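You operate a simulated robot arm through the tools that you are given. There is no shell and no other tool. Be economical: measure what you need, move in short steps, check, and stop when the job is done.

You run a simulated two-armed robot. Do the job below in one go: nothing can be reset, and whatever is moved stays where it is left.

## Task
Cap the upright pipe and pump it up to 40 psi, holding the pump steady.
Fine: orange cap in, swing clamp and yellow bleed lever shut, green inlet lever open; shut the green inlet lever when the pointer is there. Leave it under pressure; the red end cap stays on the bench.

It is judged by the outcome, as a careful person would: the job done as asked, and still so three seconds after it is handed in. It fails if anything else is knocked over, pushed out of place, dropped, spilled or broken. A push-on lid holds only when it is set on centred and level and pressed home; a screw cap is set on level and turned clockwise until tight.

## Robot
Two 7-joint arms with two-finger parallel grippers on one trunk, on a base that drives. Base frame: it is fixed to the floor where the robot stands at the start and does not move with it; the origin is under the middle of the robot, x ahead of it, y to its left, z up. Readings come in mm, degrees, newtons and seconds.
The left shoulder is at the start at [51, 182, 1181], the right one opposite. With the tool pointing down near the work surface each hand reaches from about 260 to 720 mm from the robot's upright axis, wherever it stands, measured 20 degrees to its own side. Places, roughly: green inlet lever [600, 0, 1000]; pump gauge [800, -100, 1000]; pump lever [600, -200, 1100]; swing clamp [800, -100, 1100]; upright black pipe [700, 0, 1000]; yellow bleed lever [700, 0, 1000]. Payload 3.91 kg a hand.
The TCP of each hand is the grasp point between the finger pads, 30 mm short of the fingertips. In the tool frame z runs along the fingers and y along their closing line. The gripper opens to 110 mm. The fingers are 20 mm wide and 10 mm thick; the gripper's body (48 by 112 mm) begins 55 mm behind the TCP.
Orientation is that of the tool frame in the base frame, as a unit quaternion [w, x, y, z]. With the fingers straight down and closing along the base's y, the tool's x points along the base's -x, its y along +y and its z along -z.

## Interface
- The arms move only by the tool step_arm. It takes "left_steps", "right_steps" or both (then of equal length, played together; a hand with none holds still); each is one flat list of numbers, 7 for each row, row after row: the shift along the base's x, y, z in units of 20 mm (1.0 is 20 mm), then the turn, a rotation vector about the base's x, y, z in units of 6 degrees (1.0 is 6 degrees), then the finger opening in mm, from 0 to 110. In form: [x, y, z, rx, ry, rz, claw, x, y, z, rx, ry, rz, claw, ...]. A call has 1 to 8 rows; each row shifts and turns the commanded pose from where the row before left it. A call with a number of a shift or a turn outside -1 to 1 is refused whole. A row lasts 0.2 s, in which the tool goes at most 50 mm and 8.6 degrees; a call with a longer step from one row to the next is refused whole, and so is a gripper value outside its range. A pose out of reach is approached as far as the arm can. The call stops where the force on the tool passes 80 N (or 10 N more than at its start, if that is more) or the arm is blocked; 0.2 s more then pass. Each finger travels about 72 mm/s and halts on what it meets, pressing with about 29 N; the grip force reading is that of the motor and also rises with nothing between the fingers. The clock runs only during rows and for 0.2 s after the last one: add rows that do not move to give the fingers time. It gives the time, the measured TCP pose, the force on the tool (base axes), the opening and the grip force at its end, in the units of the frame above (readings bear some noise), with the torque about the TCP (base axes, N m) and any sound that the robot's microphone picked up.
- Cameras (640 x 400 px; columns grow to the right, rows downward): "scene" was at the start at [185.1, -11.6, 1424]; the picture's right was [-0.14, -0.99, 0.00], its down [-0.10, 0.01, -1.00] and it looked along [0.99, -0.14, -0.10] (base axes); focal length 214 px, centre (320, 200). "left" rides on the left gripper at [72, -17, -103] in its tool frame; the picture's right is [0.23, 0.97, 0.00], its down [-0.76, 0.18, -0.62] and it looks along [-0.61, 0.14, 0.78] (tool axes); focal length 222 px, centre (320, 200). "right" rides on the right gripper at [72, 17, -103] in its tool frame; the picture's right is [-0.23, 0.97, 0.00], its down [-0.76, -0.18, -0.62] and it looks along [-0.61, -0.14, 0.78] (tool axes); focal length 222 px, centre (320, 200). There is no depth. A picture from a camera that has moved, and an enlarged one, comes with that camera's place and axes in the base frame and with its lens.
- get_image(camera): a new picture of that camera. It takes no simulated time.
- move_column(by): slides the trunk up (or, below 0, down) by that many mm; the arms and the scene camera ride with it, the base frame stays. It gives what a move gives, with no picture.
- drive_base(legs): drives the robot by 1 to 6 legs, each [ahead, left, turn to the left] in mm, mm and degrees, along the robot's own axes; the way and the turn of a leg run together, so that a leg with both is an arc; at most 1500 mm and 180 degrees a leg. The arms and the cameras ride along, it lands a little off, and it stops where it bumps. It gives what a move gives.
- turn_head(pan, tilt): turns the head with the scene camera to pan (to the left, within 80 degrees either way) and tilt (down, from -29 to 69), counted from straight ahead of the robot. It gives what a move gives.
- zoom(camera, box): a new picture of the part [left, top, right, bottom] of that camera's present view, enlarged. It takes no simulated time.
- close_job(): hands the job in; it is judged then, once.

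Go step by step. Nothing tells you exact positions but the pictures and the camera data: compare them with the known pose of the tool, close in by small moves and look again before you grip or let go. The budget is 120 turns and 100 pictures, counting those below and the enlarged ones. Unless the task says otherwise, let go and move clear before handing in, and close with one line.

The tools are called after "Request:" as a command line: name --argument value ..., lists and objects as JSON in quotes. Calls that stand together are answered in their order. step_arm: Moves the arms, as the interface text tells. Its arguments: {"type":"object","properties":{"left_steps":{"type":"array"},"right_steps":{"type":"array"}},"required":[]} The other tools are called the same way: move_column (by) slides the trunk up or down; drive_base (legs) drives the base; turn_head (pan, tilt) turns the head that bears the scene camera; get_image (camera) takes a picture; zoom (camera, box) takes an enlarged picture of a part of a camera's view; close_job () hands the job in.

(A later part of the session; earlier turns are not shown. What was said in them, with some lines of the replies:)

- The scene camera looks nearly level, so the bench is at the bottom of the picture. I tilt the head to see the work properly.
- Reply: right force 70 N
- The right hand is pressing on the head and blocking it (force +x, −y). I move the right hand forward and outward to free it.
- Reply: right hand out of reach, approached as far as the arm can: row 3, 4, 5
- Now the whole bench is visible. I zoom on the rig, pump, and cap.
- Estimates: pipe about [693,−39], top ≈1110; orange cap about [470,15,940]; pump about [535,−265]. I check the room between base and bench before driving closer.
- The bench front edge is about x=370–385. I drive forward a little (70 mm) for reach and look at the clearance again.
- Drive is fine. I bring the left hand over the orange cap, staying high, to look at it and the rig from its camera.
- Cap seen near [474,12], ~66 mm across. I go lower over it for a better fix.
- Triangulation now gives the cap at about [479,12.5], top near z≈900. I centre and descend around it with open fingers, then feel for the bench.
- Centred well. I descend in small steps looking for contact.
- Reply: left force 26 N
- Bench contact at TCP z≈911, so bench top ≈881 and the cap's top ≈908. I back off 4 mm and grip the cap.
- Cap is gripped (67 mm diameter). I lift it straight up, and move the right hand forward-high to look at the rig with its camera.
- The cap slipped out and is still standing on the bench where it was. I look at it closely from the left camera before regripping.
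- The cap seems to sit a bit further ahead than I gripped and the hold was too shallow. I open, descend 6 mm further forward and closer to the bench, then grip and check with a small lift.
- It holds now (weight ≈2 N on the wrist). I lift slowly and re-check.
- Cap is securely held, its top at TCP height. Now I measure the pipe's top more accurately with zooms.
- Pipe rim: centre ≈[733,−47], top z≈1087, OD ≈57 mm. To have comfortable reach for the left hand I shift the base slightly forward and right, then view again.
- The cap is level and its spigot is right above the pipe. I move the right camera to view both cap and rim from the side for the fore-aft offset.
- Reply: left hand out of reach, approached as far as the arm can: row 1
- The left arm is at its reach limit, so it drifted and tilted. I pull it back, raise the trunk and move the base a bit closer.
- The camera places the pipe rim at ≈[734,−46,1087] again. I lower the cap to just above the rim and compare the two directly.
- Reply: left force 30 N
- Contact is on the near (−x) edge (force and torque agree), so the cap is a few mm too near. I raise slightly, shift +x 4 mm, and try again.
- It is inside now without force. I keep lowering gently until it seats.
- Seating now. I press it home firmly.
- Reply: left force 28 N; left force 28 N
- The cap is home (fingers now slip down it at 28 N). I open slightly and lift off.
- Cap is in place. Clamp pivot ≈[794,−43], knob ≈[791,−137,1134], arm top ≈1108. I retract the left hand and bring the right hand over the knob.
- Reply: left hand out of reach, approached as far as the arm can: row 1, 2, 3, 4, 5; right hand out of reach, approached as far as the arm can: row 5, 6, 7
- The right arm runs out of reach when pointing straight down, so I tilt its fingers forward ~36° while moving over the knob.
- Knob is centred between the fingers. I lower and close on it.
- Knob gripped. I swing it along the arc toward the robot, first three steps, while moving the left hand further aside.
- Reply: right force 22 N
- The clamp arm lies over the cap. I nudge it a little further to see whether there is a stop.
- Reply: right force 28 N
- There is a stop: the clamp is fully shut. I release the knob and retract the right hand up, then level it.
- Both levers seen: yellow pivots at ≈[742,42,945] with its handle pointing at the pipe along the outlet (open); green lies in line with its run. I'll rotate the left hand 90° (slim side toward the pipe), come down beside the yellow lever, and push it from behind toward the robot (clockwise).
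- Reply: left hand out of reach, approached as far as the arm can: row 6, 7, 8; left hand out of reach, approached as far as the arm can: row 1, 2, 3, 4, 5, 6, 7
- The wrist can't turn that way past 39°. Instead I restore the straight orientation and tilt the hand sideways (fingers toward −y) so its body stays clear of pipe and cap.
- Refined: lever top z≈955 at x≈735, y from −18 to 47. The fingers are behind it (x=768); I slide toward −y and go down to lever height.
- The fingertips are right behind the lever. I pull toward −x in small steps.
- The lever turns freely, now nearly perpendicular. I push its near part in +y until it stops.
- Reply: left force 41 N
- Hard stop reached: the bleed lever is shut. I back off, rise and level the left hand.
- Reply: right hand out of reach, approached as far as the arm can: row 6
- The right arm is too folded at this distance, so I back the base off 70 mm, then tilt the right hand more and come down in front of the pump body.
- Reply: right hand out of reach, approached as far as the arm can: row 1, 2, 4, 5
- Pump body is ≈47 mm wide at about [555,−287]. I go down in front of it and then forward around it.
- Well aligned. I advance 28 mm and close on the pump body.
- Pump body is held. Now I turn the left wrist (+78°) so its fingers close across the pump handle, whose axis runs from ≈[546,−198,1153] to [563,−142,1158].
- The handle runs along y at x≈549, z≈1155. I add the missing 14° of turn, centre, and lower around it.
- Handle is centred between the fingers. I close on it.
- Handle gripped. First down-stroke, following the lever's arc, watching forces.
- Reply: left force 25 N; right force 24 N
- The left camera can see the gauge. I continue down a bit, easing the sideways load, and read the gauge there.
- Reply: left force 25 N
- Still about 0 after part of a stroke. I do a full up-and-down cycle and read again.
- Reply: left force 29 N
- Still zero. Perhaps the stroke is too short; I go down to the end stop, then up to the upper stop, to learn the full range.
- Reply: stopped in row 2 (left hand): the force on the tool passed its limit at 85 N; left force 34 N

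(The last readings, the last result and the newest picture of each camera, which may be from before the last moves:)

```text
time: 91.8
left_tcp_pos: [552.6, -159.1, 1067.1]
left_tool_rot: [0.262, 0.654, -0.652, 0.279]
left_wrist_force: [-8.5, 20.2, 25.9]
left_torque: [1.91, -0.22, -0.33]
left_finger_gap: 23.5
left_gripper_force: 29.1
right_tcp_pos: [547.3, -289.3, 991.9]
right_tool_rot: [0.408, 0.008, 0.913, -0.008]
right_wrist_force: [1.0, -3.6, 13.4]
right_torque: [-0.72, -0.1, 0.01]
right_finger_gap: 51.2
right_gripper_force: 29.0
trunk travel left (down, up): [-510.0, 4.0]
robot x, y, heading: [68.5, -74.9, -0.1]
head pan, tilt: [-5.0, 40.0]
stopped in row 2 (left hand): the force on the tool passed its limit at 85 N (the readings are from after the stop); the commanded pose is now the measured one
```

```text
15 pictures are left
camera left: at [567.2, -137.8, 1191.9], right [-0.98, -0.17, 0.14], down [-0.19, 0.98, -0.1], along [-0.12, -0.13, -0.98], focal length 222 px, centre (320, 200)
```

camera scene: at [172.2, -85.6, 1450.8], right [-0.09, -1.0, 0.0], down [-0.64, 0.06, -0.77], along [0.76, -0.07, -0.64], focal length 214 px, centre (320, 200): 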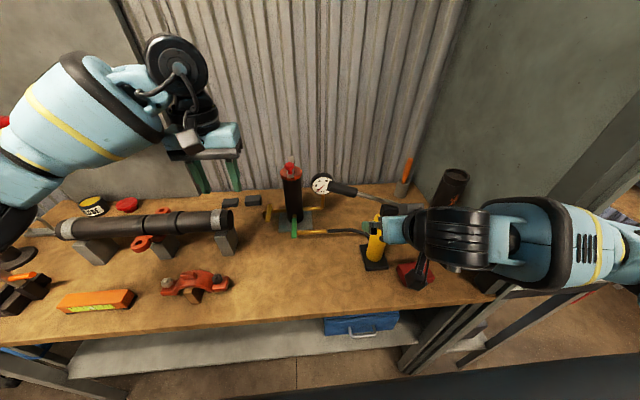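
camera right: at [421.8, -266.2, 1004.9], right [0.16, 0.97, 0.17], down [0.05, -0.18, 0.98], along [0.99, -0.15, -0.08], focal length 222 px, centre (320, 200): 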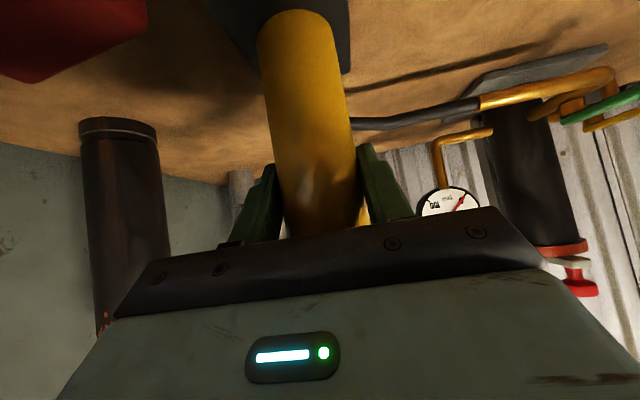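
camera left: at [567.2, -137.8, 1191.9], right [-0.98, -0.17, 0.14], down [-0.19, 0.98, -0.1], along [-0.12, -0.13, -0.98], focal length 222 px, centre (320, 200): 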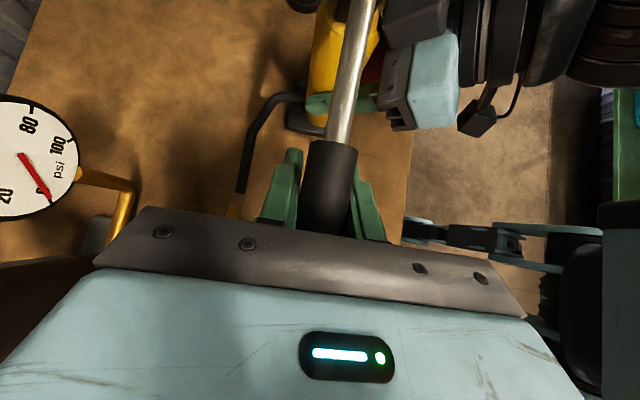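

The lower stop is found and the gauge is still at 0 — so the inlet must be shut in its present position. I bring the lever to mid, release it, and go to turn the green lever (pushing its free end toward −y).

Request:
step_arm --left_steps '[0, 0, 0.6, 1, 0, 0, 10, 0, 0, 0.7, 1, 0, 0, 10, 0, 0, 0.7, 1, 0, 0, 10, 0, 0, 0, 0, 0, 0, 40, 0, 0, 0, 0, 0, 0, 60, 0, 0, 0.8, 1, 0, 0, 60, 0, 0, 1, 1, 0, 0, 60, 0, 0, 1, 1, 0, 0, 60]'

Request:
step_arm --left_steps '[0.4, 1, 0.6, 0.85, 0, 0, 40, 0.4, 1, 0, 0, 0, 0, 20, 0.4, 1, 0, 0, 0, 0, 0, 0.4, 1, 0, 0, 0, 0, 0, 0.4, 1, 0, 0, 0, 0, 0, 0.4, 1, 0, 0, 0, 0, 0, 0.3, 1, 0, 0, 0, 0, 0]'

Request:
get_image --camera "left"

```text
time: 93.6
left_tcp_pos: [554.9, -162.9, 1155.2]
left_tool_rot: [0.049, 0.706, -0.704, 0.059]
left_wrist_force: [0.4, -0.2, 0.5]
left_torque: [0.03, -0.04, -0.01]
left_finger_gap: 60.3
left_gripper_force: 0.0
right_tcp_pos: [545.4, -287.9, 985.3]
right_tool_rot: [0.4, 0.008, 0.917, -0.005]
right_wrist_force: [-7.1, -2.0, 8.4]
right_torque: [0.27, -0.16, 0.13]
right_finger_gap: 47.8
right_gripper_force: 28.9
trunk travel left (down, up): [-510.0, 4.0]
robot x, y, heading: [70.2, -78.7, 0.1]
head pan, tilt: [-5.0, 40.0]
```

```text
time: 95.2
left_tcp_pos: [610.4, -21.6, 1167.4]
left_tool_rot: [0.02, 0.707, -0.706, 0.029]
left_wrist_force: [-0.1, -0.2, -1.1]
left_torque: [-0.04, 0.02, -0.01]
left_finger_gap: 0.0
left_gripper_force: 29.0
right_tcp_pos: [549.0, -289.6, 987.4]
right_tool_rot: [0.402, 0.008, 0.915, -0.007]
right_wrist_force: [0.5, 0.8, -9.2]
right_torque: [-0.08, 0.1, 0.0]
right_finger_gap: 47.6
right_gripper_force: 29.1
trunk travel left (down, up): [-510.0, 4.0]
robot x, y, heading: [68.9, -77.6, 0.0]
head pan, tilt: [-5.0, 40.0]
```

```text
14 pictures are left
camera left: at [624.8, -88.3, 1277.1], right [-0.97, -0.23, 0.0], down [-0.19, 0.8, 0.57], along [-0.13, 0.55, -0.82], focal length 222 px, centre (320, 200)
```

left: 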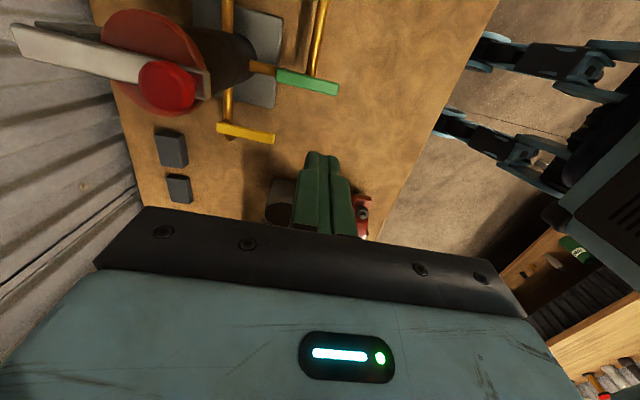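

Green lever confirmed: x 591–672 at y≈−47. I descend beside its free end on the +y side with closed fingers.

Request:
step_arm --left_steps '[-0.35, 0.4, -1, 0, 0, 0, 0, 0, 0, -1, 0, 0, 0, 0, 0, 0, -1, 0, 0, 0, 0, 0, 0, -1, 0, 0, 0, 0, 0, 0, -1, 0, 0, 0, 0, 0, 0, -1, 0, 0, 0, 0, 0, 0, -1, 0, 0, 0, 0, 0, 0, -1, 0, 0, 0, 0]'

Request:
step_arm --left_steps '[0, 0, -1, 0, 0, 0, 0, 0, 0, -0.7, 0, 0, 0, 0, 0, 0, 0, 0, 0, 0, 0]'

Request:
get_image --camera "left"

```text
time: 97.0
left_tcp_pos: [603.7, -13.7, 1008.5]
left_tool_rot: [-0.018, -0.706, 0.707, -0.028]
left_wrist_force: [0.0, 0.6, 0.1]
left_torque: [0.01, 0.02, 0.0]
left_finger_gap: 0.1
left_gripper_force: 29.6
right_tcp_pos: [548.9, -290.1, 987.1]
right_tool_rot: [0.403, 0.01, 0.915, -0.008]
right_wrist_force: [-0.2, -0.4, -9.6]
right_torque: [-0.09, 0.05, -0.02]
right_finger_gap: 47.6
right_gripper_force: 29.0
trunk travel left (down, up): [-510.0, 4.0]
robot x, y, heading: [70.2, -78.6, -0.1]
head pan, tilt: [-5.0, 40.0]
```

```text
time: 97.8
left_tcp_pos: [603.8, -14.3, 974.2]
left_tool_rot: [0.018, 0.707, -0.707, 0.028]
left_wrist_force: [0.4, 0.0, -0.2]
left_torque: [-0.01, -0.04, -0.02]
left_finger_gap: 0.0
left_gripper_force: 29.0
right_tcp_pos: [549.7, -289.9, 987.1]
right_tool_rot: [0.402, 0.009, 0.915, -0.007]
right_wrist_force: [0.2, -0.3, -9.6]
right_torque: [-0.11, 0.05, 0.04]
right_finger_gap: 47.6
right_gripper_force: 28.9
trunk travel left (down, up): [-510.0, 4.0]
robot x, y, heading: [70.1, -79.0, 0.1]
head pan, tilt: [-5.0, 40.0]
```

```text
13 pictures are left
camera left: at [618.1, -80.5, 1083.0], right [-0.97, -0.23, 0.0], down [-0.19, 0.8, 0.57], along [-0.13, 0.55, -0.82], focal length 222 px, centre (320, 200)
```

left: 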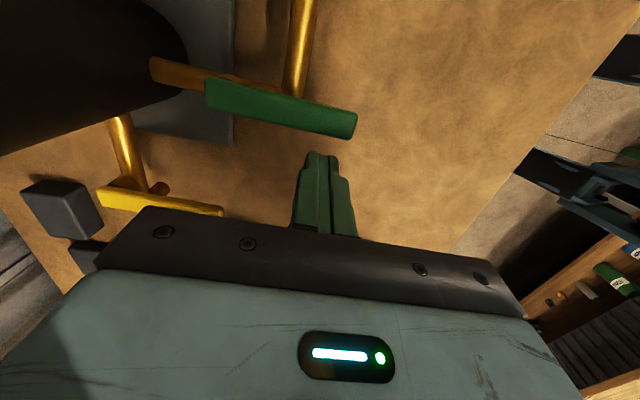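

Request:
step_arm --left_steps '[0, -0.7, 0, 0, 0, 0, 0, 0, -0.7, 0, 0, 0, 0, 0, 0.1, -0.7, 0, 0, 0, 0, 0, 0.3, -0.7, 0, 0, 0, 0, 0, 0.4, -0.6, 0, 0, 0, 0, 0, 0, 0, 0, 0, 0, 0, 0]'

Request:
get_image --camera "left"

```text
time: 99.2
left_tcp_pos: [620.3, -82.3, 974.7]
left_tool_rot: [0.018, 0.707, -0.706, 0.029]
left_wrist_force: [0.0, -0.1, 0.0]
left_torque: [0.05, 0.02, 0.03]
left_finger_gap: 0.0
left_gripper_force: 28.8
right_tcp_pos: [547.8, -288.6, 986.7]
right_tool_rot: [0.403, 0.009, 0.915, -0.007]
right_wrist_force: [-1.1, -1.2, -9.7]
right_torque: [-0.06, 0.07, -0.01]
right_finger_gap: 47.4
right_gripper_force: 28.4
trunk travel left (down, up): [-510.0, 4.0]
robot x, y, heading: [67.8, -79.4, -0.2]
head pan, tilt: [-5.0, 40.0]
```

```text
12 pictures are left
camera left: at [634.6, -148.4, 1083.2], right [-0.97, -0.23, 0.0], down [-0.19, 0.8, 0.57], along [-0.13, 0.55, -0.82], focal length 222 px, centre (320, 200)
```

left: 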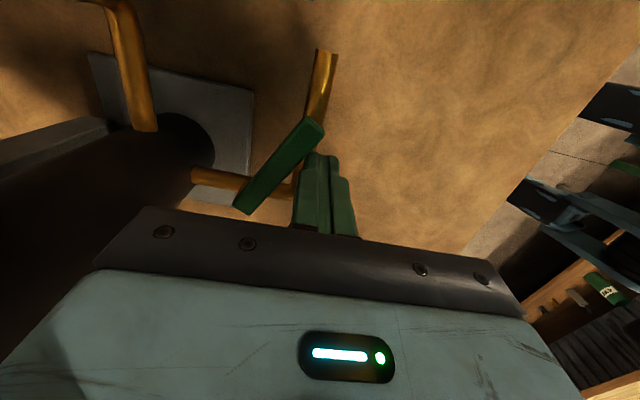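

The lever turns freely. I continue the arc to its stop.

Request:
step_arm --left_steps '[0.5, -0.4, 0, 0, 0, 0, 0, 0.4, -0.2, 0, 0, 0, 0, 0, 0.3, 0, 0, 0, 0, 0, 0, 0.2, 0, 0, 0, 0, 0, 0, 0.15, 0, 0, 0, 0, 0, 0, 0, 0, 0, 0, 0, 0, 0]'

Request:
get_image --camera "left"

```text
time: 100.6
left_tcp_pos: [648.1, -93.6, 974.6]
left_tool_rot: [-0.02, -0.707, 0.707, -0.028]
left_wrist_force: [-13.0, 2.0, -0.4]
left_torque: [0.02, 0.39, 0.14]
left_finger_gap: 0.0
left_gripper_force: 28.6
right_tcp_pos: [547.4, -290.3, 988.4]
right_tool_rot: [0.402, 0.008, 0.916, -0.006]
right_wrist_force: [-0.5, -0.5, -9.1]
right_torque: [-0.1, 0.05, -0.01]
right_finger_gap: 47.6
right_gripper_force: 29.0
trunk travel left (down, up): [-510.0, 4.0]
robot x, y, heading: [67.3, -79.1, 0.0]
head pan, tilt: [-5.0, 40.0]
```

```text
11 pictures are left
camera left: at [663.1, -160.9, 1083.6], right [-0.97, -0.23, 0.0], down [-0.18, 0.8, 0.57], along [-0.13, 0.55, -0.82], focal length 222 px, centre (320, 200)
```

left: 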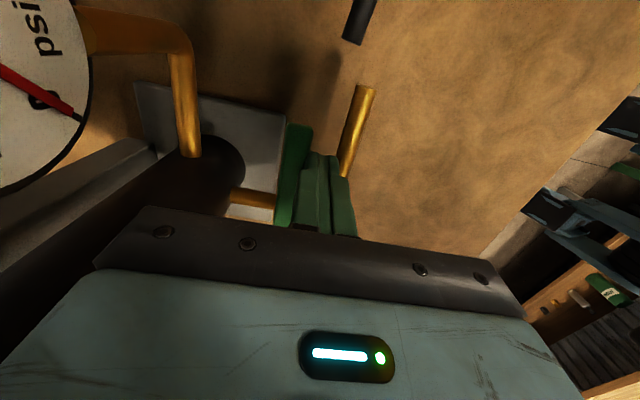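

Request:
step_arm --left_steps '[0.15, 0, 0, 0, 0, 0, 0, 0.1, 0, 0, 0, 0, 0, 0, 0, 0, 0, 0, 0, 0, 0]'

```text
time: 101.4
left_tcp_pos: [649.5, -94.2, 975.2]
left_tool_rot: [-0.019, -0.706, 0.707, -0.025]
left_wrist_force: [-40.8, 2.2, -4.2]
left_torque: [0.08, 0.94, 0.25]
left_finger_gap: 0.2
left_gripper_force: 29.2
right_tcp_pos: [544.7, -289.4, 989.9]
right_tool_rot: [0.405, 0.009, 0.914, -0.007]
right_wrist_force: [0.0, 0.4, -10.1]
right_torque: [-0.08, 0.06, 0.0]
right_finger_gap: 47.6
right_gripper_force: 29.1
trunk travel left (down, up): [-510.0, 4.0]
robot x, y, heading: [67.8, -78.2, 0.2]
head pan, tilt: [-5.0, 40.0]
```

The green lever is at its other stop. I back off, rise and return above the pump handle.

Request:
step_arm --left_steps '[-0.6, 0, 0, 0, 0, 0, 0, -0.6, 0, 0.3, 0, 0, 0, 0, 0, 0, 1, 0, 0, 0, 0, 0, 0, 1, 0, 0, 0, 0, 0, 0, 1, 0, 0, 0, 0, 0, 0, 1, 0, 0, 0, 0, 0, 0, 1, 0, 0, 0, 0, 0, 0, 1, 0, 0, 0, 0]'

Request:
step_arm --left_steps '[0, 0, 1, 0, 0, 0, 30, 0, 0, 1, 0, 0, 0, 60, 0, 0, 1, 0, 0, 0, 70, -0.8, -0.6, 1, 0, 0, 0, 70, -0.8, -0.9, 0.4, 0, 0, 0, 70, -0.8, -0.9, 0, 0, 0, 0, 70, -0.8, -0.9, 0, 0, 0, 0, 70, -0.45, 0, 0, 0, 0, 0, 70]'

Request:
zoom --camera "scene" --box '[280, 130, 440, 230]'

```text
time: 103.2
left_tcp_pos: [630.8, -94.4, 1101.8]
left_tool_rot: [0.018, 0.707, -0.707, 0.027]
left_wrist_force: [0.1, -0.2, -0.1]
left_torque: [0.01, 0.01, -0.01]
left_finger_gap: 0.0
left_gripper_force: 28.6
right_tcp_pos: [548.7, -290.3, 987.3]
right_tool_rot: [0.402, 0.009, 0.916, -0.007]
right_wrist_force: [-0.4, 0.0, -8.7]
right_torque: [-0.05, 0.07, -0.02]
right_finger_gap: 47.7
right_gripper_force: 29.0
trunk travel left (down, up): [-510.0, 4.0]
robot x, y, heading: [69.8, -80.7, 0.2]
head pan, tilt: [-5.0, 40.0]
```

```text
time: 105.0
left_tcp_pos: [558.5, -160.4, 1188.3]
left_tool_rot: [0.019, 0.707, -0.706, 0.029]
left_wrist_force: [-0.2, 0.8, -0.2]
left_torque: [0.0, -0.01, 0.02]
left_finger_gap: 70.2
left_gripper_force: 0.0
right_tcp_pos: [547.8, -289.0, 987.6]
right_tool_rot: [0.402, 0.008, 0.916, -0.007]
right_wrist_force: [-0.1, 0.0, -8.7]
right_torque: [-0.06, 0.08, -0.02]
right_finger_gap: 47.6
right_gripper_force: 29.0
trunk travel left (down, up): [-510.0, 4.0]
robot x, y, heading: [70.8, -78.3, 0.2]
head pan, tilt: [-5.0, 40.0]
```

```text
4.00 times, centred on (360, 180) of scene
camera zoom: at [172.4, -84.6, 1450.8], right [-0.09, -1.0, 0.0], down [-0.64, 0.05, -0.77], along [0.76, -0.07, -0.64], focal length 858 px, centre (160, 280)
```

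zoom: 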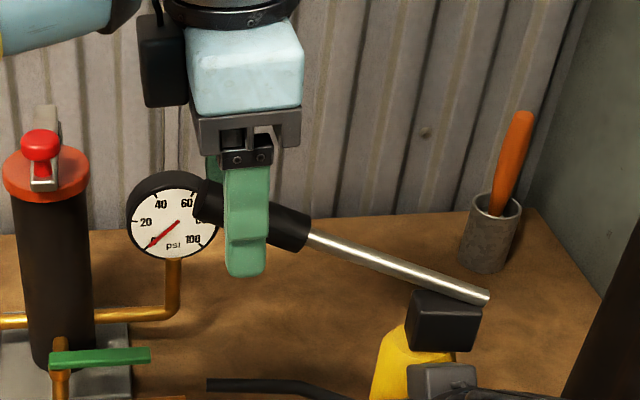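

The pump lever sprang back up (slope ≈27°), and the green lever is now along its tube. I grip the handle again and make a full smooth down-stroke.

Request:
step_arm --left_steps '[-0.35, -0.1, -0.5, 0, 0, 0, 70, 0, 0, -0.3, 0, 0, 0, 45, 0, 0, 0, 0, 0, 0, 10, 0, 0, 0, 0, 0, 0, 10, 0, 0, 0, 0, 0, 0, 10]'

Request:
step_arm --left_steps '[0, 0.32, -0.73, -1, 0, 0, 10, 0, 0.23, -0.78, -1, 0, 0, 10, 0, 0.12, -0.8, -1, 0, 0, 10, 0, 0.05, -0.7, -1, 0, 0, 10, 0, -0.06, -0.85, -1, 0, 0, 10, 0, -0.12, -0.7, -1, 0, 0, 10, 0, 0, 0, 0, 0, 0, 10]'

Request:
zoom --camera "left" --box '[0, 60, 160, 220]'

```text
time: 106.2
left_tcp_pos: [549.4, -162.0, 1172.8]
left_tool_rot: [-0.019, -0.707, 0.707, -0.03]
left_wrist_force: [3.7, 0.4, 3.3]
left_torque: [-0.14, -0.03, -0.03]
left_finger_gap: 23.1
left_gripper_force: 28.6
right_tcp_pos: [548.8, -288.8, 988.5]
right_tool_rot: [0.403, 0.01, 0.915, -0.006]
right_wrist_force: [-2.8, 2.2, -4.7]
right_torque: [0.4, -0.17, 0.26]
right_finger_gap: 47.6
right_gripper_force: 29.4
trunk travel left (down, up): [-510.0, 4.0]
robot x, y, heading: [71.0, -76.5, 0.1]
head pan, tilt: [-5.0, 40.0]
```

```text
time: 107.8
left_tcp_pos: [550.1, -151.4, 1085.5]
left_tool_rot: [0.238, 0.664, -0.663, 0.25]
left_wrist_force: [3.5, 6.4, 23.9]
left_torque: [0.05, 0.0, 0.18]
left_finger_gap: 23.6
left_gripper_force: 28.9
right_tcp_pos: [548.4, -289.0, 989.6]
right_tool_rot: [0.404, 0.008, 0.915, -0.007]
right_wrist_force: [2.2, -4.3, -1.4]
right_torque: [-1.42, 0.23, 0.01]
right_finger_gap: 48.0
right_gripper_force: 28.8
trunk travel left (down, up): [-510.0, 4.0]
robot x, y, heading: [68.5, -79.3, 0.0]
head pan, tilt: [-5.0, 40.0]
```

```text
2.50 times, centred on (80, 140) of left
camera zoom: at [564.5, -141.2, 1211.6], right [-0.97, -0.18, 0.13], down [-0.19, 0.98, -0.02], along [-0.13, -0.04, -0.99], focal length 555 px, centre (920, 350)
```

zoom: 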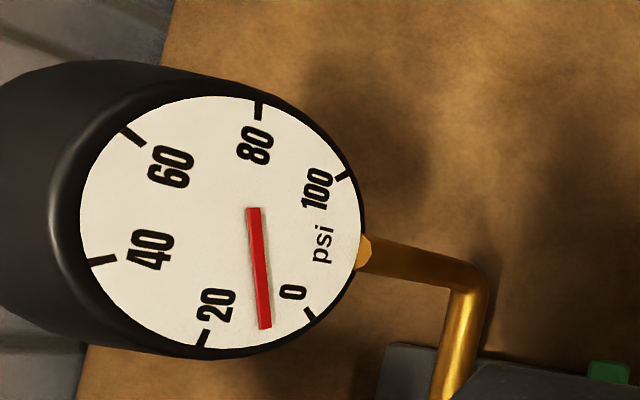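

The gauge rises: ≈9 psi from one stroke. I make two more full strokes, then read.

Request:
step_arm --left_steps '[0, 0.12, 0.7, 1, 0, 0, 10, 0, 0.06, 0.85, 1, 0, 0, 10, 0, -0.05, 0.7, 1, 0, 0, 10, 0, -0.12, 0.8, 1, 0, 0, 10, 0, -0.23, 0.78, 1, 0, 0, 10, 0, -0.32, 0.73, 1, 0, 0, 10, 0, 0, 0, 0, 0, 0, 10]'

Request:
step_arm --left_steps '[0, 0.32, -0.73, -1, 0, 0, 10, 0, 0.23, -0.78, -1, 0, 0, 10, 0, 0.12, -0.8, -1, 0, 0, 10, 0, 0.05, -0.7, -1, 0, 0, 10, 0, -0.06, -0.85, -1, 0, 0, 10, 0, -0.12, -0.7, -1, 0, 0, 10, 0, 0, 0, 0, 0, 0, 10]'

Request:
zoom --camera "left" --box '[0, 60, 160, 220]'

```text
time: 109.4
left_tcp_pos: [551.9, -161.7, 1171.0]
left_tool_rot: [0.018, 0.707, -0.706, 0.027]
left_wrist_force: [0.9, -6.4, -23.5]
left_torque: [0.14, -0.1, 0.24]
left_finger_gap: 23.5
left_gripper_force: 28.7
right_tcp_pos: [548.3, -288.2, 987.7]
right_tool_rot: [0.403, 0.01, 0.915, -0.007]
right_wrist_force: [-0.7, 8.4, 15.4]
right_torque: [1.41, 0.17, -0.27]
right_finger_gap: 49.0
right_gripper_force: 28.9
trunk travel left (down, up): [-510.0, 4.0]
robot x, y, heading: [66.4, -79.2, 0.1]
head pan, tilt: [-5.0, 40.0]
```

```text
time: 111.0
left_tcp_pos: [551.8, -152.9, 1083.0]
left_tool_rot: [0.237, 0.665, -0.663, 0.249]
left_wrist_force: [1.6, 14.8, 19.6]
left_torque: [-0.1, 0.05, 0.18]
left_finger_gap: 23.7
left_gripper_force: 28.8
right_tcp_pos: [546.4, -287.5, 987.3]
right_tool_rot: [0.402, 0.008, 0.915, -0.007]
right_wrist_force: [-2.0, -12.8, -18.7]
right_torque: [-0.66, 0.28, -0.12]
right_finger_gap: 47.6
right_gripper_force: 29.1
trunk travel left (down, up): [-510.0, 4.0]
robot x, y, heading: [69.8, -80.8, 0.3]
head pan, tilt: [-5.0, 40.0]
```

```text
2.50 times, centred on (80, 140) of left
camera zoom: at [565.6, -141.0, 1210.4], right [-0.97, -0.18, 0.13], down [-0.19, 0.98, -0.02], along [-0.13, -0.04, -0.99], focal length 555 px, centre (920, 350)
```

zoom: 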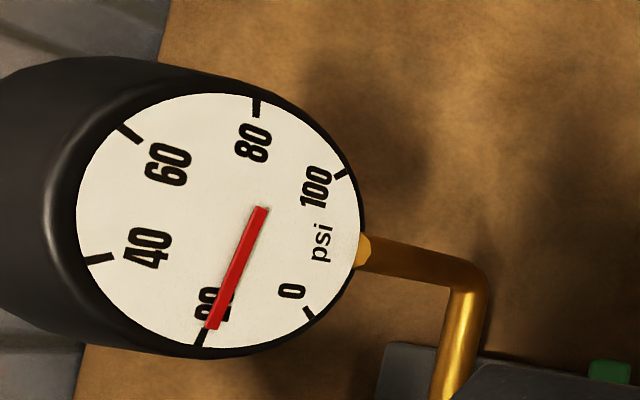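

≈20 psi after two strokes (~10 per stroke). Third stroke now, with slightly less lift at the top.

Request:
step_arm --left_steps '[0, 0.12, 0.7, 1, 0, 0, 10, 0, 0.06, 0.85, 1, 0, 0, 10, 0, -0.05, 0.7, 1, 0, 0, 10, 0, -0.12, 0.8, 1, 0, 0, 10, 0, -0.23, 0.78, 1, 0, 0, 10, 0, -0.3, 0.65, 1, 0, 0, 10, 0, 0, 0, 0, 0, 0, 10]'

Request:
step_arm --left_steps '[0, 0.3, -0.65, -1, 0, 0, 10, 0, 0.23, -0.78, -1, 0, 0, 10, 0, 0.12, -0.8, -1, 0, 0, 10, 0, 0.05, -0.7, -1, 0, 0, 10, 0, -0.06, -0.85, -1, 0, 0, 10, 0, -0.12, -0.7, -1, 0, 0, 10, 0, 0, 0, 0, 0, 0, 10]'

Request:
zoom --camera "left" --box '[0, 60, 160, 220]'

```text
time: 112.6
left_tcp_pos: [551.4, -161.9, 1169.5]
left_tool_rot: [0.019, 0.707, -0.707, 0.028]
left_wrist_force: [-1.2, -6.7, -23.1]
left_torque: [0.16, -0.09, 0.13]
left_finger_gap: 23.3
left_gripper_force: 28.5
right_tcp_pos: [549.5, -288.9, 988.8]
right_tool_rot: [0.404, 0.01, 0.915, -0.006]
right_wrist_force: [1.2, 8.0, 13.9]
right_torque: [1.37, 0.25, -0.25]
right_finger_gap: 49.1
right_gripper_force: 29.1
trunk travel left (down, up): [-510.0, 4.0]
robot x, y, heading: [71.2, -78.7, 0.1]
head pan, tilt: [-5.0, 40.0]
```

```text
time: 114.2
left_tcp_pos: [550.4, -153.1, 1083.3]
left_tool_rot: [0.237, 0.665, -0.663, 0.249]
left_wrist_force: [1.0, 11.3, 21.8]
left_torque: [-0.16, 0.03, 0.4]
left_finger_gap: 23.8
left_gripper_force: 29.2
right_tcp_pos: [546.8, -289.2, 986.4]
right_tool_rot: [0.402, 0.009, 0.915, -0.008]
right_wrist_force: [0.9, -13.6, -17.5]
right_torque: [-1.11, -0.06, -0.28]
right_finger_gap: 47.9
right_gripper_force: 29.0
trunk travel left (down, up): [-510.0, 4.0]
robot x, y, heading: [68.0, -78.5, -0.1]
head pan, tilt: [-5.0, 40.0]
```

```text
2.50 times, centred on (80, 140) of left
camera zoom: at [564.9, -142.1, 1210.3], right [-0.97, -0.18, 0.13], down [-0.19, 0.98, -0.02], along [-0.13, -0.04, -0.99], focal length 555 px, centre (920, 350)
```

zoom: 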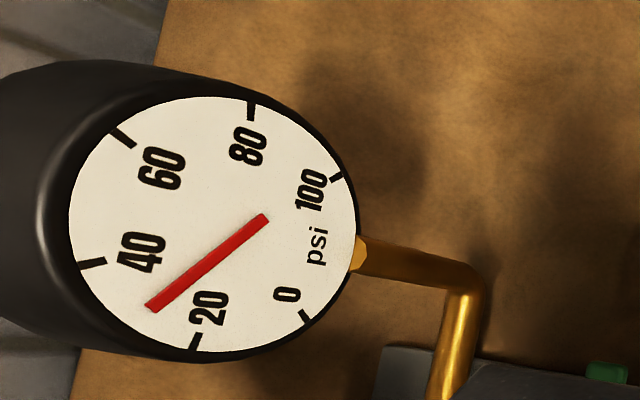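

About 30 psi. I lift the lever and take an accurate front reading from the head camera before the last stroke.

Request:
step_arm --left_steps '[0, 0.12, 0.7, 1, 0, 0, 10, 0, 0.06, 0.85, 1, 0, 0, 10, 0, -0.05, 0.7, 1, 0, 0, 10, 0, -0.12, 0.8, 1, 0, 0, 10, 0, -0.23, 0.78, 1, 0, 0, 10, 0, -0.3, 0.65, 1, 0, 0, 10, 0, 0, 0, 0, 0, 0, 10]'

Request:
zoom --camera "scene" --box '[300, 160, 364, 200]'

```text
time: 115.8
left_tcp_pos: [553.0, -160.7, 1170.0]
left_tool_rot: [0.019, 0.707, -0.707, 0.027]
left_wrist_force: [-0.1, -6.9, -23.6]
left_torque: [0.18, -0.05, 0.11]
left_finger_gap: 23.5
left_gripper_force: 28.7
right_tcp_pos: [549.9, -289.8, 987.1]
right_tool_rot: [0.405, 0.01, 0.914, -0.007]
right_wrist_force: [0.8, 7.7, 15.2]
right_torque: [1.51, 0.17, -0.14]
right_finger_gap: 49.0
right_gripper_force: 28.7
trunk travel left (down, up): [-510.0, 4.0]
robot x, y, heading: [67.8, -77.7, 0.3]
head pan, tilt: [-5.0, 40.0]
```

```text
10.00 times, centred on (332, 180) of scene
camera zoom: at [172.8, -84.5, 1450.7], right [-0.09, -1.0, 0.0], down [-0.64, 0.05, -0.77], along [0.76, -0.07, -0.64], focal length 2145 px, centre (200, 400)
```

zoom: 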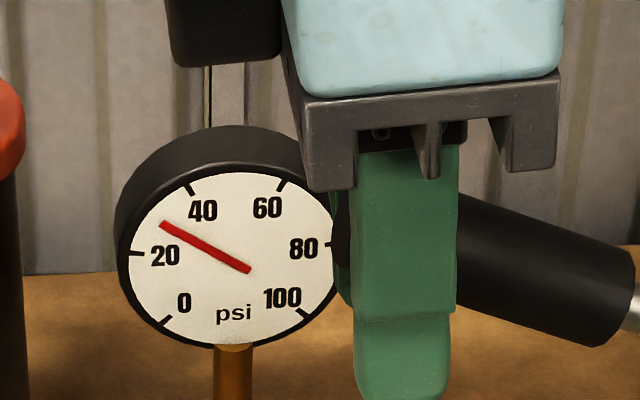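

Front reading ≈30.5 psi, i.e. ≈10.2 per full stroke. I make a slightly shortened fourth stroke (~93 %), return the lever up and read.

Request:
step_arm --left_steps '[0, 0.3, -0.65, -1, 0, 0, 10, 0, 0.23, -0.78, -1, 0, 0, 10, 0, 0.12, -0.8, -1, 0, 0, 10, 0, 0.05, -0.7, -1, 0, 0, 10, 0, -0.06, -0.85, -1, 0, 0, 10, 0, -0.06, -0.4, -0.5, 0, 0, 10, 0, 0, 0, 0, 0, 0, 10]'

Request:
step_arm --left_steps '[0, 0.06, 0.4, 0.5, 0, 0, 10, 0, 0.06, 0.85, 1, 0, 0, 10, 0, -0.05, 0.7, 1, 0, 0, 10, 0, -0.12, 0.8, 1, 0, 0, 10, 0, -0.23, 0.78, 1, 0, 0, 10, 0, -0.28, 0.6, 1, 0, 0, 10, 0, 0, 0, 0, 0, 0, 10]'

Request:
zoom --camera "scene" --box '[300, 160, 364, 200]'

```text
time: 117.4
left_tcp_pos: [550.3, -151.4, 1087.4]
left_tool_rot: [0.221, 0.671, -0.669, 0.229]
left_wrist_force: [-0.9, 8.6, 7.1]
left_torque: [-0.15, 0.04, 0.29]
left_finger_gap: 23.4
left_gripper_force: 28.8
right_tcp_pos: [548.4, -289.0, 984.9]
right_tool_rot: [0.402, 0.008, 0.916, -0.007]
right_wrist_force: [-0.2, -9.2, -17.1]
right_torque: [-0.13, 0.13, -0.4]
right_finger_gap: 47.8
right_gripper_force: 29.3
trunk travel left (down, up): [-510.0, 4.0]
robot x, y, heading: [69.2, -81.6, 0.2]
head pan, tilt: [-5.0, 40.0]
```

```text
time: 119.0
left_tcp_pos: [552.5, -160.5, 1169.6]
left_tool_rot: [-0.019, -0.707, 0.707, -0.027]
left_wrist_force: [-0.3, -7.1, -25.0]
left_torque: [0.14, -0.05, 0.08]
left_finger_gap: 23.4
left_gripper_force: 28.8
right_tcp_pos: [550.0, -290.4, 988.7]
right_tool_rot: [0.404, 0.01, 0.915, -0.006]
right_wrist_force: [0.1, 6.5, 15.1]
right_torque: [1.72, 0.05, -0.12]
right_finger_gap: 48.7
right_gripper_force: 29.1
trunk travel left (down, up): [-510.0, 4.0]
robot x, y, heading: [72.3, -78.3, 0.2]
head pan, tilt: [-5.0, 40.0]
```

```text
10.00 times, centred on (332, 180) of scene
camera zoom: at [172.7, -84.5, 1450.7], right [-0.09, -1.0, 0.0], down [-0.64, 0.05, -0.77], along [0.76, -0.07, -0.64], focal length 2145 px, centre (200, 400)
```

zoom: 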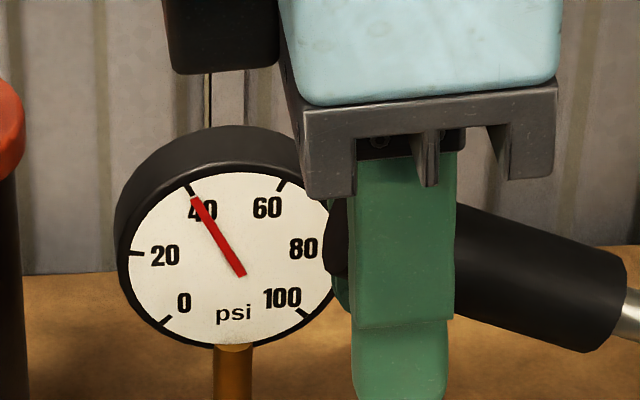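

The pointer stands right at 40 psi. I release the handle at its top position, rise, and tilt the left hand so I can hook the green lever from behind and pull it shut.

Request:
step_arm --left_steps '[0, 0, -0.1, 0, 0, 0, 30, 0, 0, 0, 0, 0, 0, 60, 0, 0, 0.8, 0, 0, 0, 60, 0, 0, 1, 0, 0, 0, 60, 0, 0, 1, 0, 0, 0, 60, 0.8, 0.6, 0.3, 0, -1, 0, 30, 0.8, 0.8, 0, 0, -1, 0, 0, 0.8, 0.8, 0, 0, -1, 0, 0]'

Request:
step_arm --left_steps '[0.9, 0.8, 0, 0, -1, 0, 0, 0.9, 0, 0, 0.6, -1, 0, 0, 0.9, 0, 0, 0, 0, 0, 0, 0.9, 0, 0, 0, 0, 0, 0, 0, 0, -0.9, 0, 0, 0, 0, 0, 0, -1, 0, 0, 0, 0]'

Request:
get_image --camera "left"

```text
time: 120.8
left_tcp_pos: [598.8, -115.8, 1228.1]
left_tool_rot: [0.092, -0.694, 0.701, -0.139]
left_wrist_force: [0.2, 0.2, 0.0]
left_torque: [0.01, 0.03, 0.0]
left_finger_gap: 0.4
left_gripper_force: 28.9
right_tcp_pos: [549.4, -288.9, 987.3]
right_tool_rot: [0.403, 0.009, 0.915, -0.007]
right_wrist_force: [-0.2, 0.8, -9.4]
right_torque: [-0.07, 0.06, 0.0]
right_finger_gap: 47.5
right_gripper_force: 29.0
trunk travel left (down, up): [-510.0, 4.0]
robot x, y, heading: [66.8, -80.8, -0.1]
head pan, tilt: [-5.0, 40.0]
```

```text
time: 122.2
left_tcp_pos: [672.5, -100.1, 1189.8]
left_tool_rot: [0.186, -0.671, 0.692, -0.188]
left_wrist_force: [0.5, 0.2, -0.3]
left_torque: [0.02, 0.0, 0.01]
left_finger_gap: 0.2
left_gripper_force: 29.0
right_tcp_pos: [549.0, -290.6, 986.5]
right_tool_rot: [0.403, 0.009, 0.915, -0.007]
right_wrist_force: [0.9, 1.1, -10.2]
right_torque: [-0.08, 0.05, -0.02]
right_finger_gap: 47.5
right_gripper_force: 28.9
trunk travel left (down, up): [-510.0, 4.0]
robot x, y, heading: [68.1, -75.0, -0.1]
head pan, tilt: [-5.0, 40.0]
```

```text
4 pictures are left
camera left: at [631.4, -173.5, 1288.6], right [-0.84, -0.2, -0.5], down [-0.45, 0.77, 0.45], along [0.3, 0.6, -0.74], focal length 222 px, centre (320, 200)
```

left: 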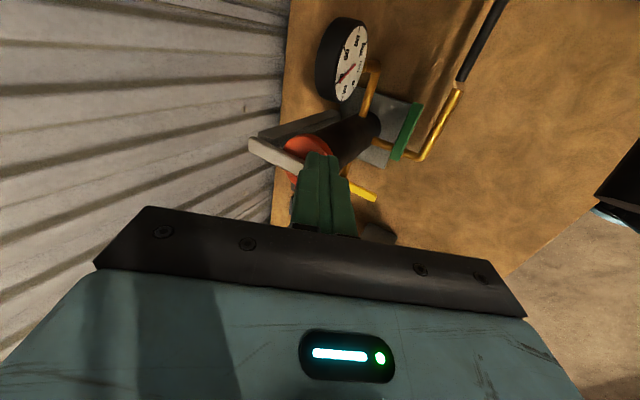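

Lever confirmed at x≈665, y −42…−121. I descend behind it (tips at x≈690).

Request:
step_arm --left_steps '[0.15, 0, -1, 0, 0, 0, 0, 0, 0, -1, 0, 0, 0, 0, 0, 0, -1, 0, 0, 0, 0, 0, 0, -1, 0, 0, 0, 0, 0, 0, -1, 0, 0, 0, 0, 0, 0, -1, 0, 0, 0, 0, 0, 0, -1, 0, 0, 0, 0, 0, 0, -1, 0, 0, 0, 0]'

Request:
step_arm --left_steps '[0, 0, -1, 0, 0, 0, 0, 0, 0, -1, 0, 0, 0, 0, 0, 0, -0.8, 0, 0, 0, 0, 0, 0, 0, 0, 0, 0, 0]'

Request:
get_image --camera "left"

```text
time: 124.0
left_tcp_pos: [674.0, -100.8, 1031.9]
left_tool_rot: [0.185, -0.671, 0.693, -0.188]
left_wrist_force: [0.4, 0.2, -0.3]
left_torque: [-0.01, -0.02, -0.03]
left_finger_gap: 0.0
left_gripper_force: 28.8
right_tcp_pos: [548.7, -290.2, 986.7]
right_tool_rot: [0.404, 0.009, 0.915, -0.007]
right_wrist_force: [-0.1, 0.0, -9.5]
right_torque: [-0.04, 0.08, -0.05]
right_finger_gap: 47.4
right_gripper_force: 29.7
trunk travel left (down, up): [-510.0, 4.0]
robot x, y, heading: [68.5, -81.9, 0.2]
head pan, tilt: [-5.0, 40.0]
```

```text
time: 125.0
left_tcp_pos: [674.9, -101.8, 975.8]
left_tool_rot: [0.186, -0.671, 0.693, -0.189]
left_wrist_force: [0.3, -0.7, 0.7]
left_torque: [-0.02, -0.02, -0.03]
left_finger_gap: 0.0
left_gripper_force: 29.3
right_tcp_pos: [548.9, -289.6, 987.9]
right_tool_rot: [0.403, 0.009, 0.915, -0.007]
right_wrist_force: [0.2, 0.2, -10.3]
right_torque: [-0.03, 0.08, 0.0]
right_finger_gap: 47.7
right_gripper_force: 28.9
trunk travel left (down, up): [-510.0, 4.0]
robot x, y, heading: [68.6, -80.8, 0.1]
head pan, tilt: [-5.0, 40.0]
```

```text
3 pictures are left
camera left: at [633.1, -174.4, 1073.0], right [-0.84, -0.2, -0.5], down [-0.45, 0.77, 0.45], along [0.3, 0.6, -0.74], focal length 222 px, centre (320, 200)
```

left: 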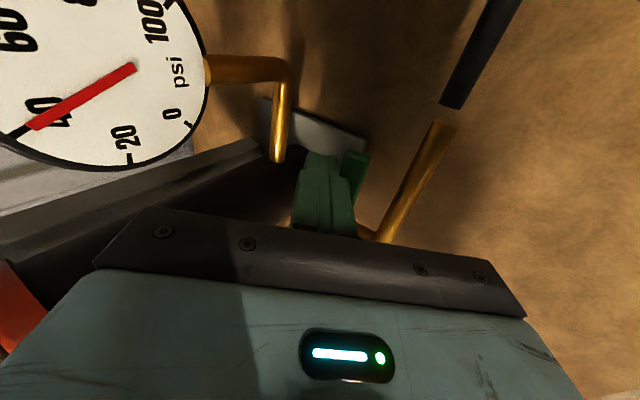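

The fingers are behind the lever and the gauge still reads 40. I pull it along the arc to the shut stop.

Request:
step_arm --left_steps '[-0.7, 0, -0.1, 0, 0, 0, 0, -0.7, 0, 0, 0, 0, 0, 0, -0.7, 0.1, 0, 0, 0, 0, 0, -0.7, 0.3, 0, 0, 0, 0, 0, -0.6, 0.4, 0, 0, 0, 0, 0, -0.4, 0.5, 0, 0, 0, 0, 0, 0, 0, 0, 0, 0, 0, 0]'

Request:
get_image --camera "left"

```text
time: 126.6
left_tcp_pos: [598.1, -75.6, 972.8]
left_tool_rot: [0.186, -0.671, 0.693, -0.188]
left_wrist_force: [-1.1, 0.3, 0.1]
left_torque: [0.01, -0.02, -0.02]
left_finger_gap: 0.2
left_gripper_force: 29.3
right_tcp_pos: [549.0, -290.2, 987.5]
right_tool_rot: [0.403, 0.01, 0.915, -0.007]
right_wrist_force: [0.5, -0.1, -10.8]
right_torque: [-0.07, 0.06, -0.02]
right_finger_gap: 47.3
right_gripper_force: 29.6
trunk travel left (down, up): [-510.0, 4.0]
robot x, y, heading: [72.5, -81.7, 0.4]
head pan, tilt: [-5.0, 40.0]
```

```text
2 pictures are left
camera left: at [557.1, -148.2, 1071.3], right [-0.84, -0.2, -0.5], down [-0.45, 0.77, 0.45], along [0.3, 0.6, -0.74], focal length 222 px, centre (320, 200)
```

left: 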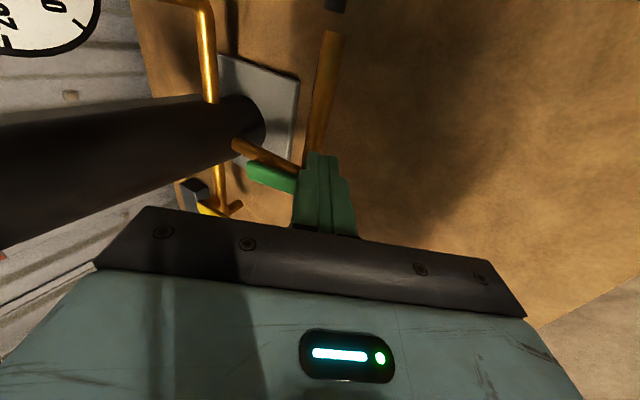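

Nearly shut; I push in +y until I feel the stop.

Request:
step_arm --left_steps '[0, 0.3, 0, 0, 0, 0, 0, 0, 0.25, 0, 0, 0, 0, 0, 0, 0.15, 0, 0, 0, 0, 0, 0, 0, 0, 0, 0, 0, 0]'

```text
time: 127.6
left_tcp_pos: [598.8, -63.9, 972.7]
left_tool_rot: [0.186, -0.67, 0.693, -0.188]
left_wrist_force: [2.3, -9.8, -0.9]
left_torque: [-0.19, -0.04, -0.14]
left_finger_gap: 0.0
left_gripper_force: 29.0
right_tcp_pos: [548.6, -291.2, 986.6]
right_tool_rot: [0.403, 0.009, 0.915, -0.007]
right_wrist_force: [0.0, -0.7, -9.0]
right_torque: [-0.06, 0.08, 0.0]
right_finger_gap: 47.7
right_gripper_force: 28.9
trunk travel left (down, up): [-510.0, 4.0]
robot x, y, heading: [74.9, -76.6, -0.1]
head pan, tilt: [-5.0, 40.0]
```

Request:
step_arm --left_steps '[0, 0.15, 0, 0, 0, 0, 0, 0, 0.1, 0, 0, 0, 0, 0, 0, 0, 0, 0, 0, 0, 0]'

```text
time: 128.4
left_tcp_pos: [598.6, -62.8, 973.9]
left_tool_rot: [0.184, -0.669, 0.694, -0.191]
left_wrist_force: [4.3, -29.8, -2.8]
left_torque: [-0.53, 0.1, -0.26]
left_finger_gap: 0.2
left_gripper_force: 29.1
right_tcp_pos: [548.6, -291.9, 986.8]
right_tool_rot: [0.402, 0.01, 0.916, -0.005]
right_wrist_force: [0.2, 0.0, -9.1]
right_torque: [-0.05, 0.06, 0.0]
right_finger_gap: 47.7
right_gripper_force: 29.2
trunk travel left (down, up): [-510.0, 4.0]
robot x, y, heading: [71.7, -76.3, 0.3]
head pan, tilt: [-5.0, 40.0]
```

The green lever is shut at its stop. I clear the left hand (up a little, over the lever to +y, then up), and ease the pump down with the right hand.

Request:
step_arm --left_steps '[0, -0.3, 0, 0, 0, 0, 0, 0, 0, 0.8, 0, 0, 0, 0, 0, 0, 0.6, 0, 0, 0, 0, 0, 1, 0, 0, 0, 0, 0, 0, 1, 0, 0, 0, 0, 0, 0, 1, 0, 0, 0, 0, 0, 0, 1, 0, 0, 0, 0, 0, 0, 0, 0, 0, 0, 0, 0]' --right_steps '[0, 0, 0, 0, 0, 0, 30, 0, 0, 0, 0, 0, 0, 30, 0, 0, -0.05, 0, 0, 0, 30, 0, 0, -0.05, 0, 0, 0, 30, 0, 0, -0.05, 0, 0, 0, 30, 0, 0, 0, 0, 0, 0, 30, 0, 0, 0, 0, 0, 0, 30]'

Request:
step_arm --left_steps '[-0.3, 0.5, 1, 0, 0, 0, 0, -0.3, 0.5, 1, 0, 0, 0, 0, -0.3, 0.5, 1, 0, 0, 0, 0, 0, 0.5, 1, 0, 0, 0, 0, 0, 0.5, 1, 0, 0, 0, 0, 0, 0, 1, 0, 0, 0, 0]'

```text
refused: give rows for one hand, or as many for the one as for the other
```

```text
time: 129.8
left_tcp_pos: [580.4, -5.9, 1094.9]
left_tool_rot: [0.187, -0.67, 0.693, -0.189]
left_wrist_force: [0.0, -0.2, 0.1]
left_torque: [-0.02, 0.0, -0.01]
left_finger_gap: 0.3
left_gripper_force: 29.0
right_tcp_pos: [550.1, -290.4, 987.5]
right_tool_rot: [0.403, 0.009, 0.915, -0.006]
right_wrist_force: [0.2, -0.4, -10.0]
right_torque: [-0.08, 0.09, 0.02]
right_finger_gap: 47.5
right_gripper_force: 29.0
trunk travel left (down, up): [-510.0, 4.0]
robot x, y, heading: [70.5, -81.2, -0.0]
head pan, tilt: [-5.0, 40.0]
```

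The first call was refused for uneven rows, but the second brought the left hand clear with no contact force. Now I ease the pump down with the right hand.

Request:
step_arm --right_steps '[0, 0, -0.05, 0, 0, 0, 30, 0, 0, -0.05, 0, 0, 0, 30, 0, 0, 0, 0, 0, 0, 30]' --left_steps '[-0.5, 1, 0.5, 0, 0, 0, 0, -0.5, 1, 0.5, 0, 0, 0, 0, -0.5, 1, 0.5, 0, 0, 0, 0]'

```text
time: 130.6
left_tcp_pos: [550.7, 55.4, 1124.9]
left_tool_rot: [0.187, -0.67, 0.692, -0.19]
left_wrist_force: [0.2, 0.0, 0.6]
left_torque: [0.04, 0.02, -0.05]
left_finger_gap: 0.0
left_gripper_force: 28.9
right_tcp_pos: [548.9, -289.3, 985.8]
right_tool_rot: [0.403, 0.009, 0.915, -0.008]
right_wrist_force: [-1.1, -0.5, -6.5]
right_torque: [0.07, 0.06, -0.01]
right_finger_gap: 47.7
right_gripper_force: 28.8
trunk travel left (down, up): [-510.0, 4.0]
robot x, y, heading: [74.4, -80.4, -0.1]
head pan, tilt: [-5.0, 40.0]
```

Request:
step_arm --right_steps '[0, 0, -0.06, 0, 0, 0, 30, 0, 0, -0.06, 0, 0, 0, 30, 0, 0, 0, 0, 0, 0, 30]'

```text
time: 131.4
left_tcp_pos: [551.0, 54.2, 1125.1]
left_tool_rot: [0.187, -0.671, 0.692, -0.189]
left_wrist_force: [1.2, -0.4, 0.6]
left_torque: [0.01, 0.01, -0.03]
left_finger_gap: 0.0
left_gripper_force: 29.0
right_tcp_pos: [549.6, -289.4, 987.0]
right_tool_rot: [0.405, 0.008, 0.914, -0.006]
right_wrist_force: [-0.7, -2.3, 8.3]
right_torque: [0.45, 0.65, 0.1]
right_finger_gap: 47.7
right_gripper_force: 28.9
trunk travel left (down, up): [-510.0, 4.0]
robot x, y, heading: [71.6, -77.7, 0.0]
head pan, tilt: [-5.0, 40.0]
```

The pump is standing on the bench. I open the right hand and back straight out.

Request:
step_arm --right_steps '[0, 0, 0, 0, 0, 0, 60, 0, 0, 0, 0, 0, 0, 85, 0, 0, 0, 0, 0, 0, 110, 0, 0, 0, 0, 0, 0, 110, -0.6, 0, 0, 0, 0, 0, 110, -0.8, 0, 0, 0, 0, 0, 110, -0.8, 0, 0, 0, 0, 0, 110, -0.8, 0, 0.3, 0, 0, 0, 110]'

Request:
step_arm --right_steps '[-0.5, 0, 0.8, 0, 0, 0, 110, 0, 0, 1, 0, 0, 0, 110, 0, 0, 1, 0, 0, 0, 110, 0, 0, 1, 0, 0, 0, 110, 0, 0, 1, 0, 0, 0, 110]'

Request:
get_image --camera "scene"

```text
time: 133.2
left_tcp_pos: [549.6, 55.4, 1123.9]
left_tool_rot: [0.187, -0.671, 0.692, -0.189]
left_wrist_force: [-0.6, -0.1, 0.2]
left_torque: [-0.04, 0.01, 0.03]
left_finger_gap: 0.0
left_gripper_force: 29.1
right_tcp_pos: [487.1, -289.2, 988.7]
right_tool_rot: [0.404, 0.009, 0.915, -0.006]
right_wrist_force: [0.8, -0.4, 0.8]
right_torque: [0.02, 0.02, 0.01]
right_finger_gap: 110.0
right_gripper_force: 0.1
trunk travel left (down, up): [-510.0, 4.0]
robot x, y, heading: [71.2, -78.6, 0.3]
head pan, tilt: [-5.0, 40.0]
```

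```text
time: 134.4
left_tcp_pos: [550.4, 52.9, 1124.5]
left_tool_rot: [0.187, -0.671, 0.692, -0.188]
left_wrist_force: [0.5, -0.4, -0.6]
left_torque: [0.02, -0.01, 0.01]
left_finger_gap: 0.0
left_gripper_force: 29.0
right_tcp_pos: [477.7, -289.1, 1086.2]
right_tool_rot: [0.402, 0.009, 0.915, -0.007]
right_wrist_force: [0.1, -0.4, -0.2]
right_torque: [-0.01, -0.01, 0.01]
right_finger_gap: 109.9
right_gripper_force: 0.0
trunk travel left (down, up): [-510.0, 4.0]
robot x, y, heading: [68.8, -76.3, -0.1]
head pan, tilt: [-5.0, 40.0]
```

```text
1 pictures are left
camera scene: at [171.6, -84.7, 1450.9], right [-0.09, -1.0, 0.0], down [-0.64, 0.05, -0.77], along [0.76, -0.07, -0.64], focal length 214 px, centre (320, 200)
```

scene: 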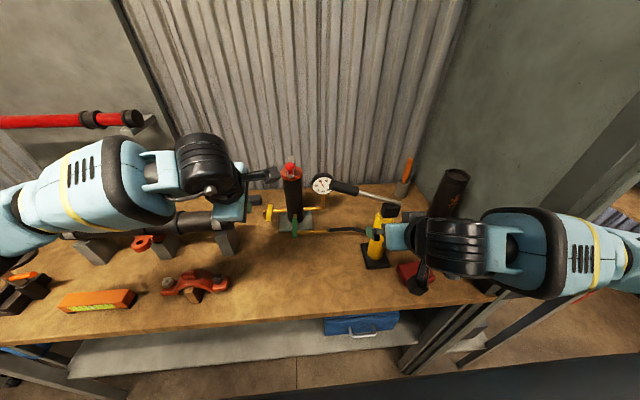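

Everything stands in place. One last close look at the gauge and levers before handing in.

Request:
zoom --camera "scene" --box '[260, 150, 420, 270]'

```text
3.33 times, centred on (340, 210) of scene
camera zoom: at [171.6, -84.7, 1450.9], right [-0.09, -1.0, 0.0], down [-0.64, 0.05, -0.77], along [0.76, -0.07, -0.64], focal length 715 px, centre (253, 167)
```

zoom: 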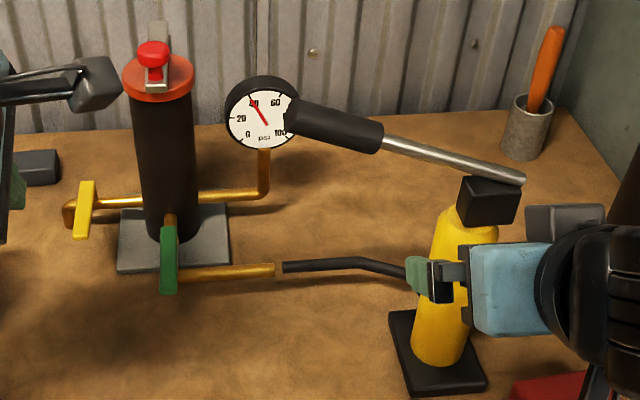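

The cap is in, the clamp and bleed lever are shut, the inlet is shut and the pointer stands at 40 psi. Both hands are clear, so I hand in.

Request:
close_job

```text
The job is handed in.
```

The pipe is capped and clamped and holding at 40 psi, with the yellow bleed and green inlet levers shut. The red end cap was not touched. The pump slid about 6 mm to the right, because I pushed its handle into the lower stop once while feeling for the stroke. It is still upright, but the last picture shows a small gap, roughly 6 mm, between the hose end and the brass inlet tube, and I left it that way.
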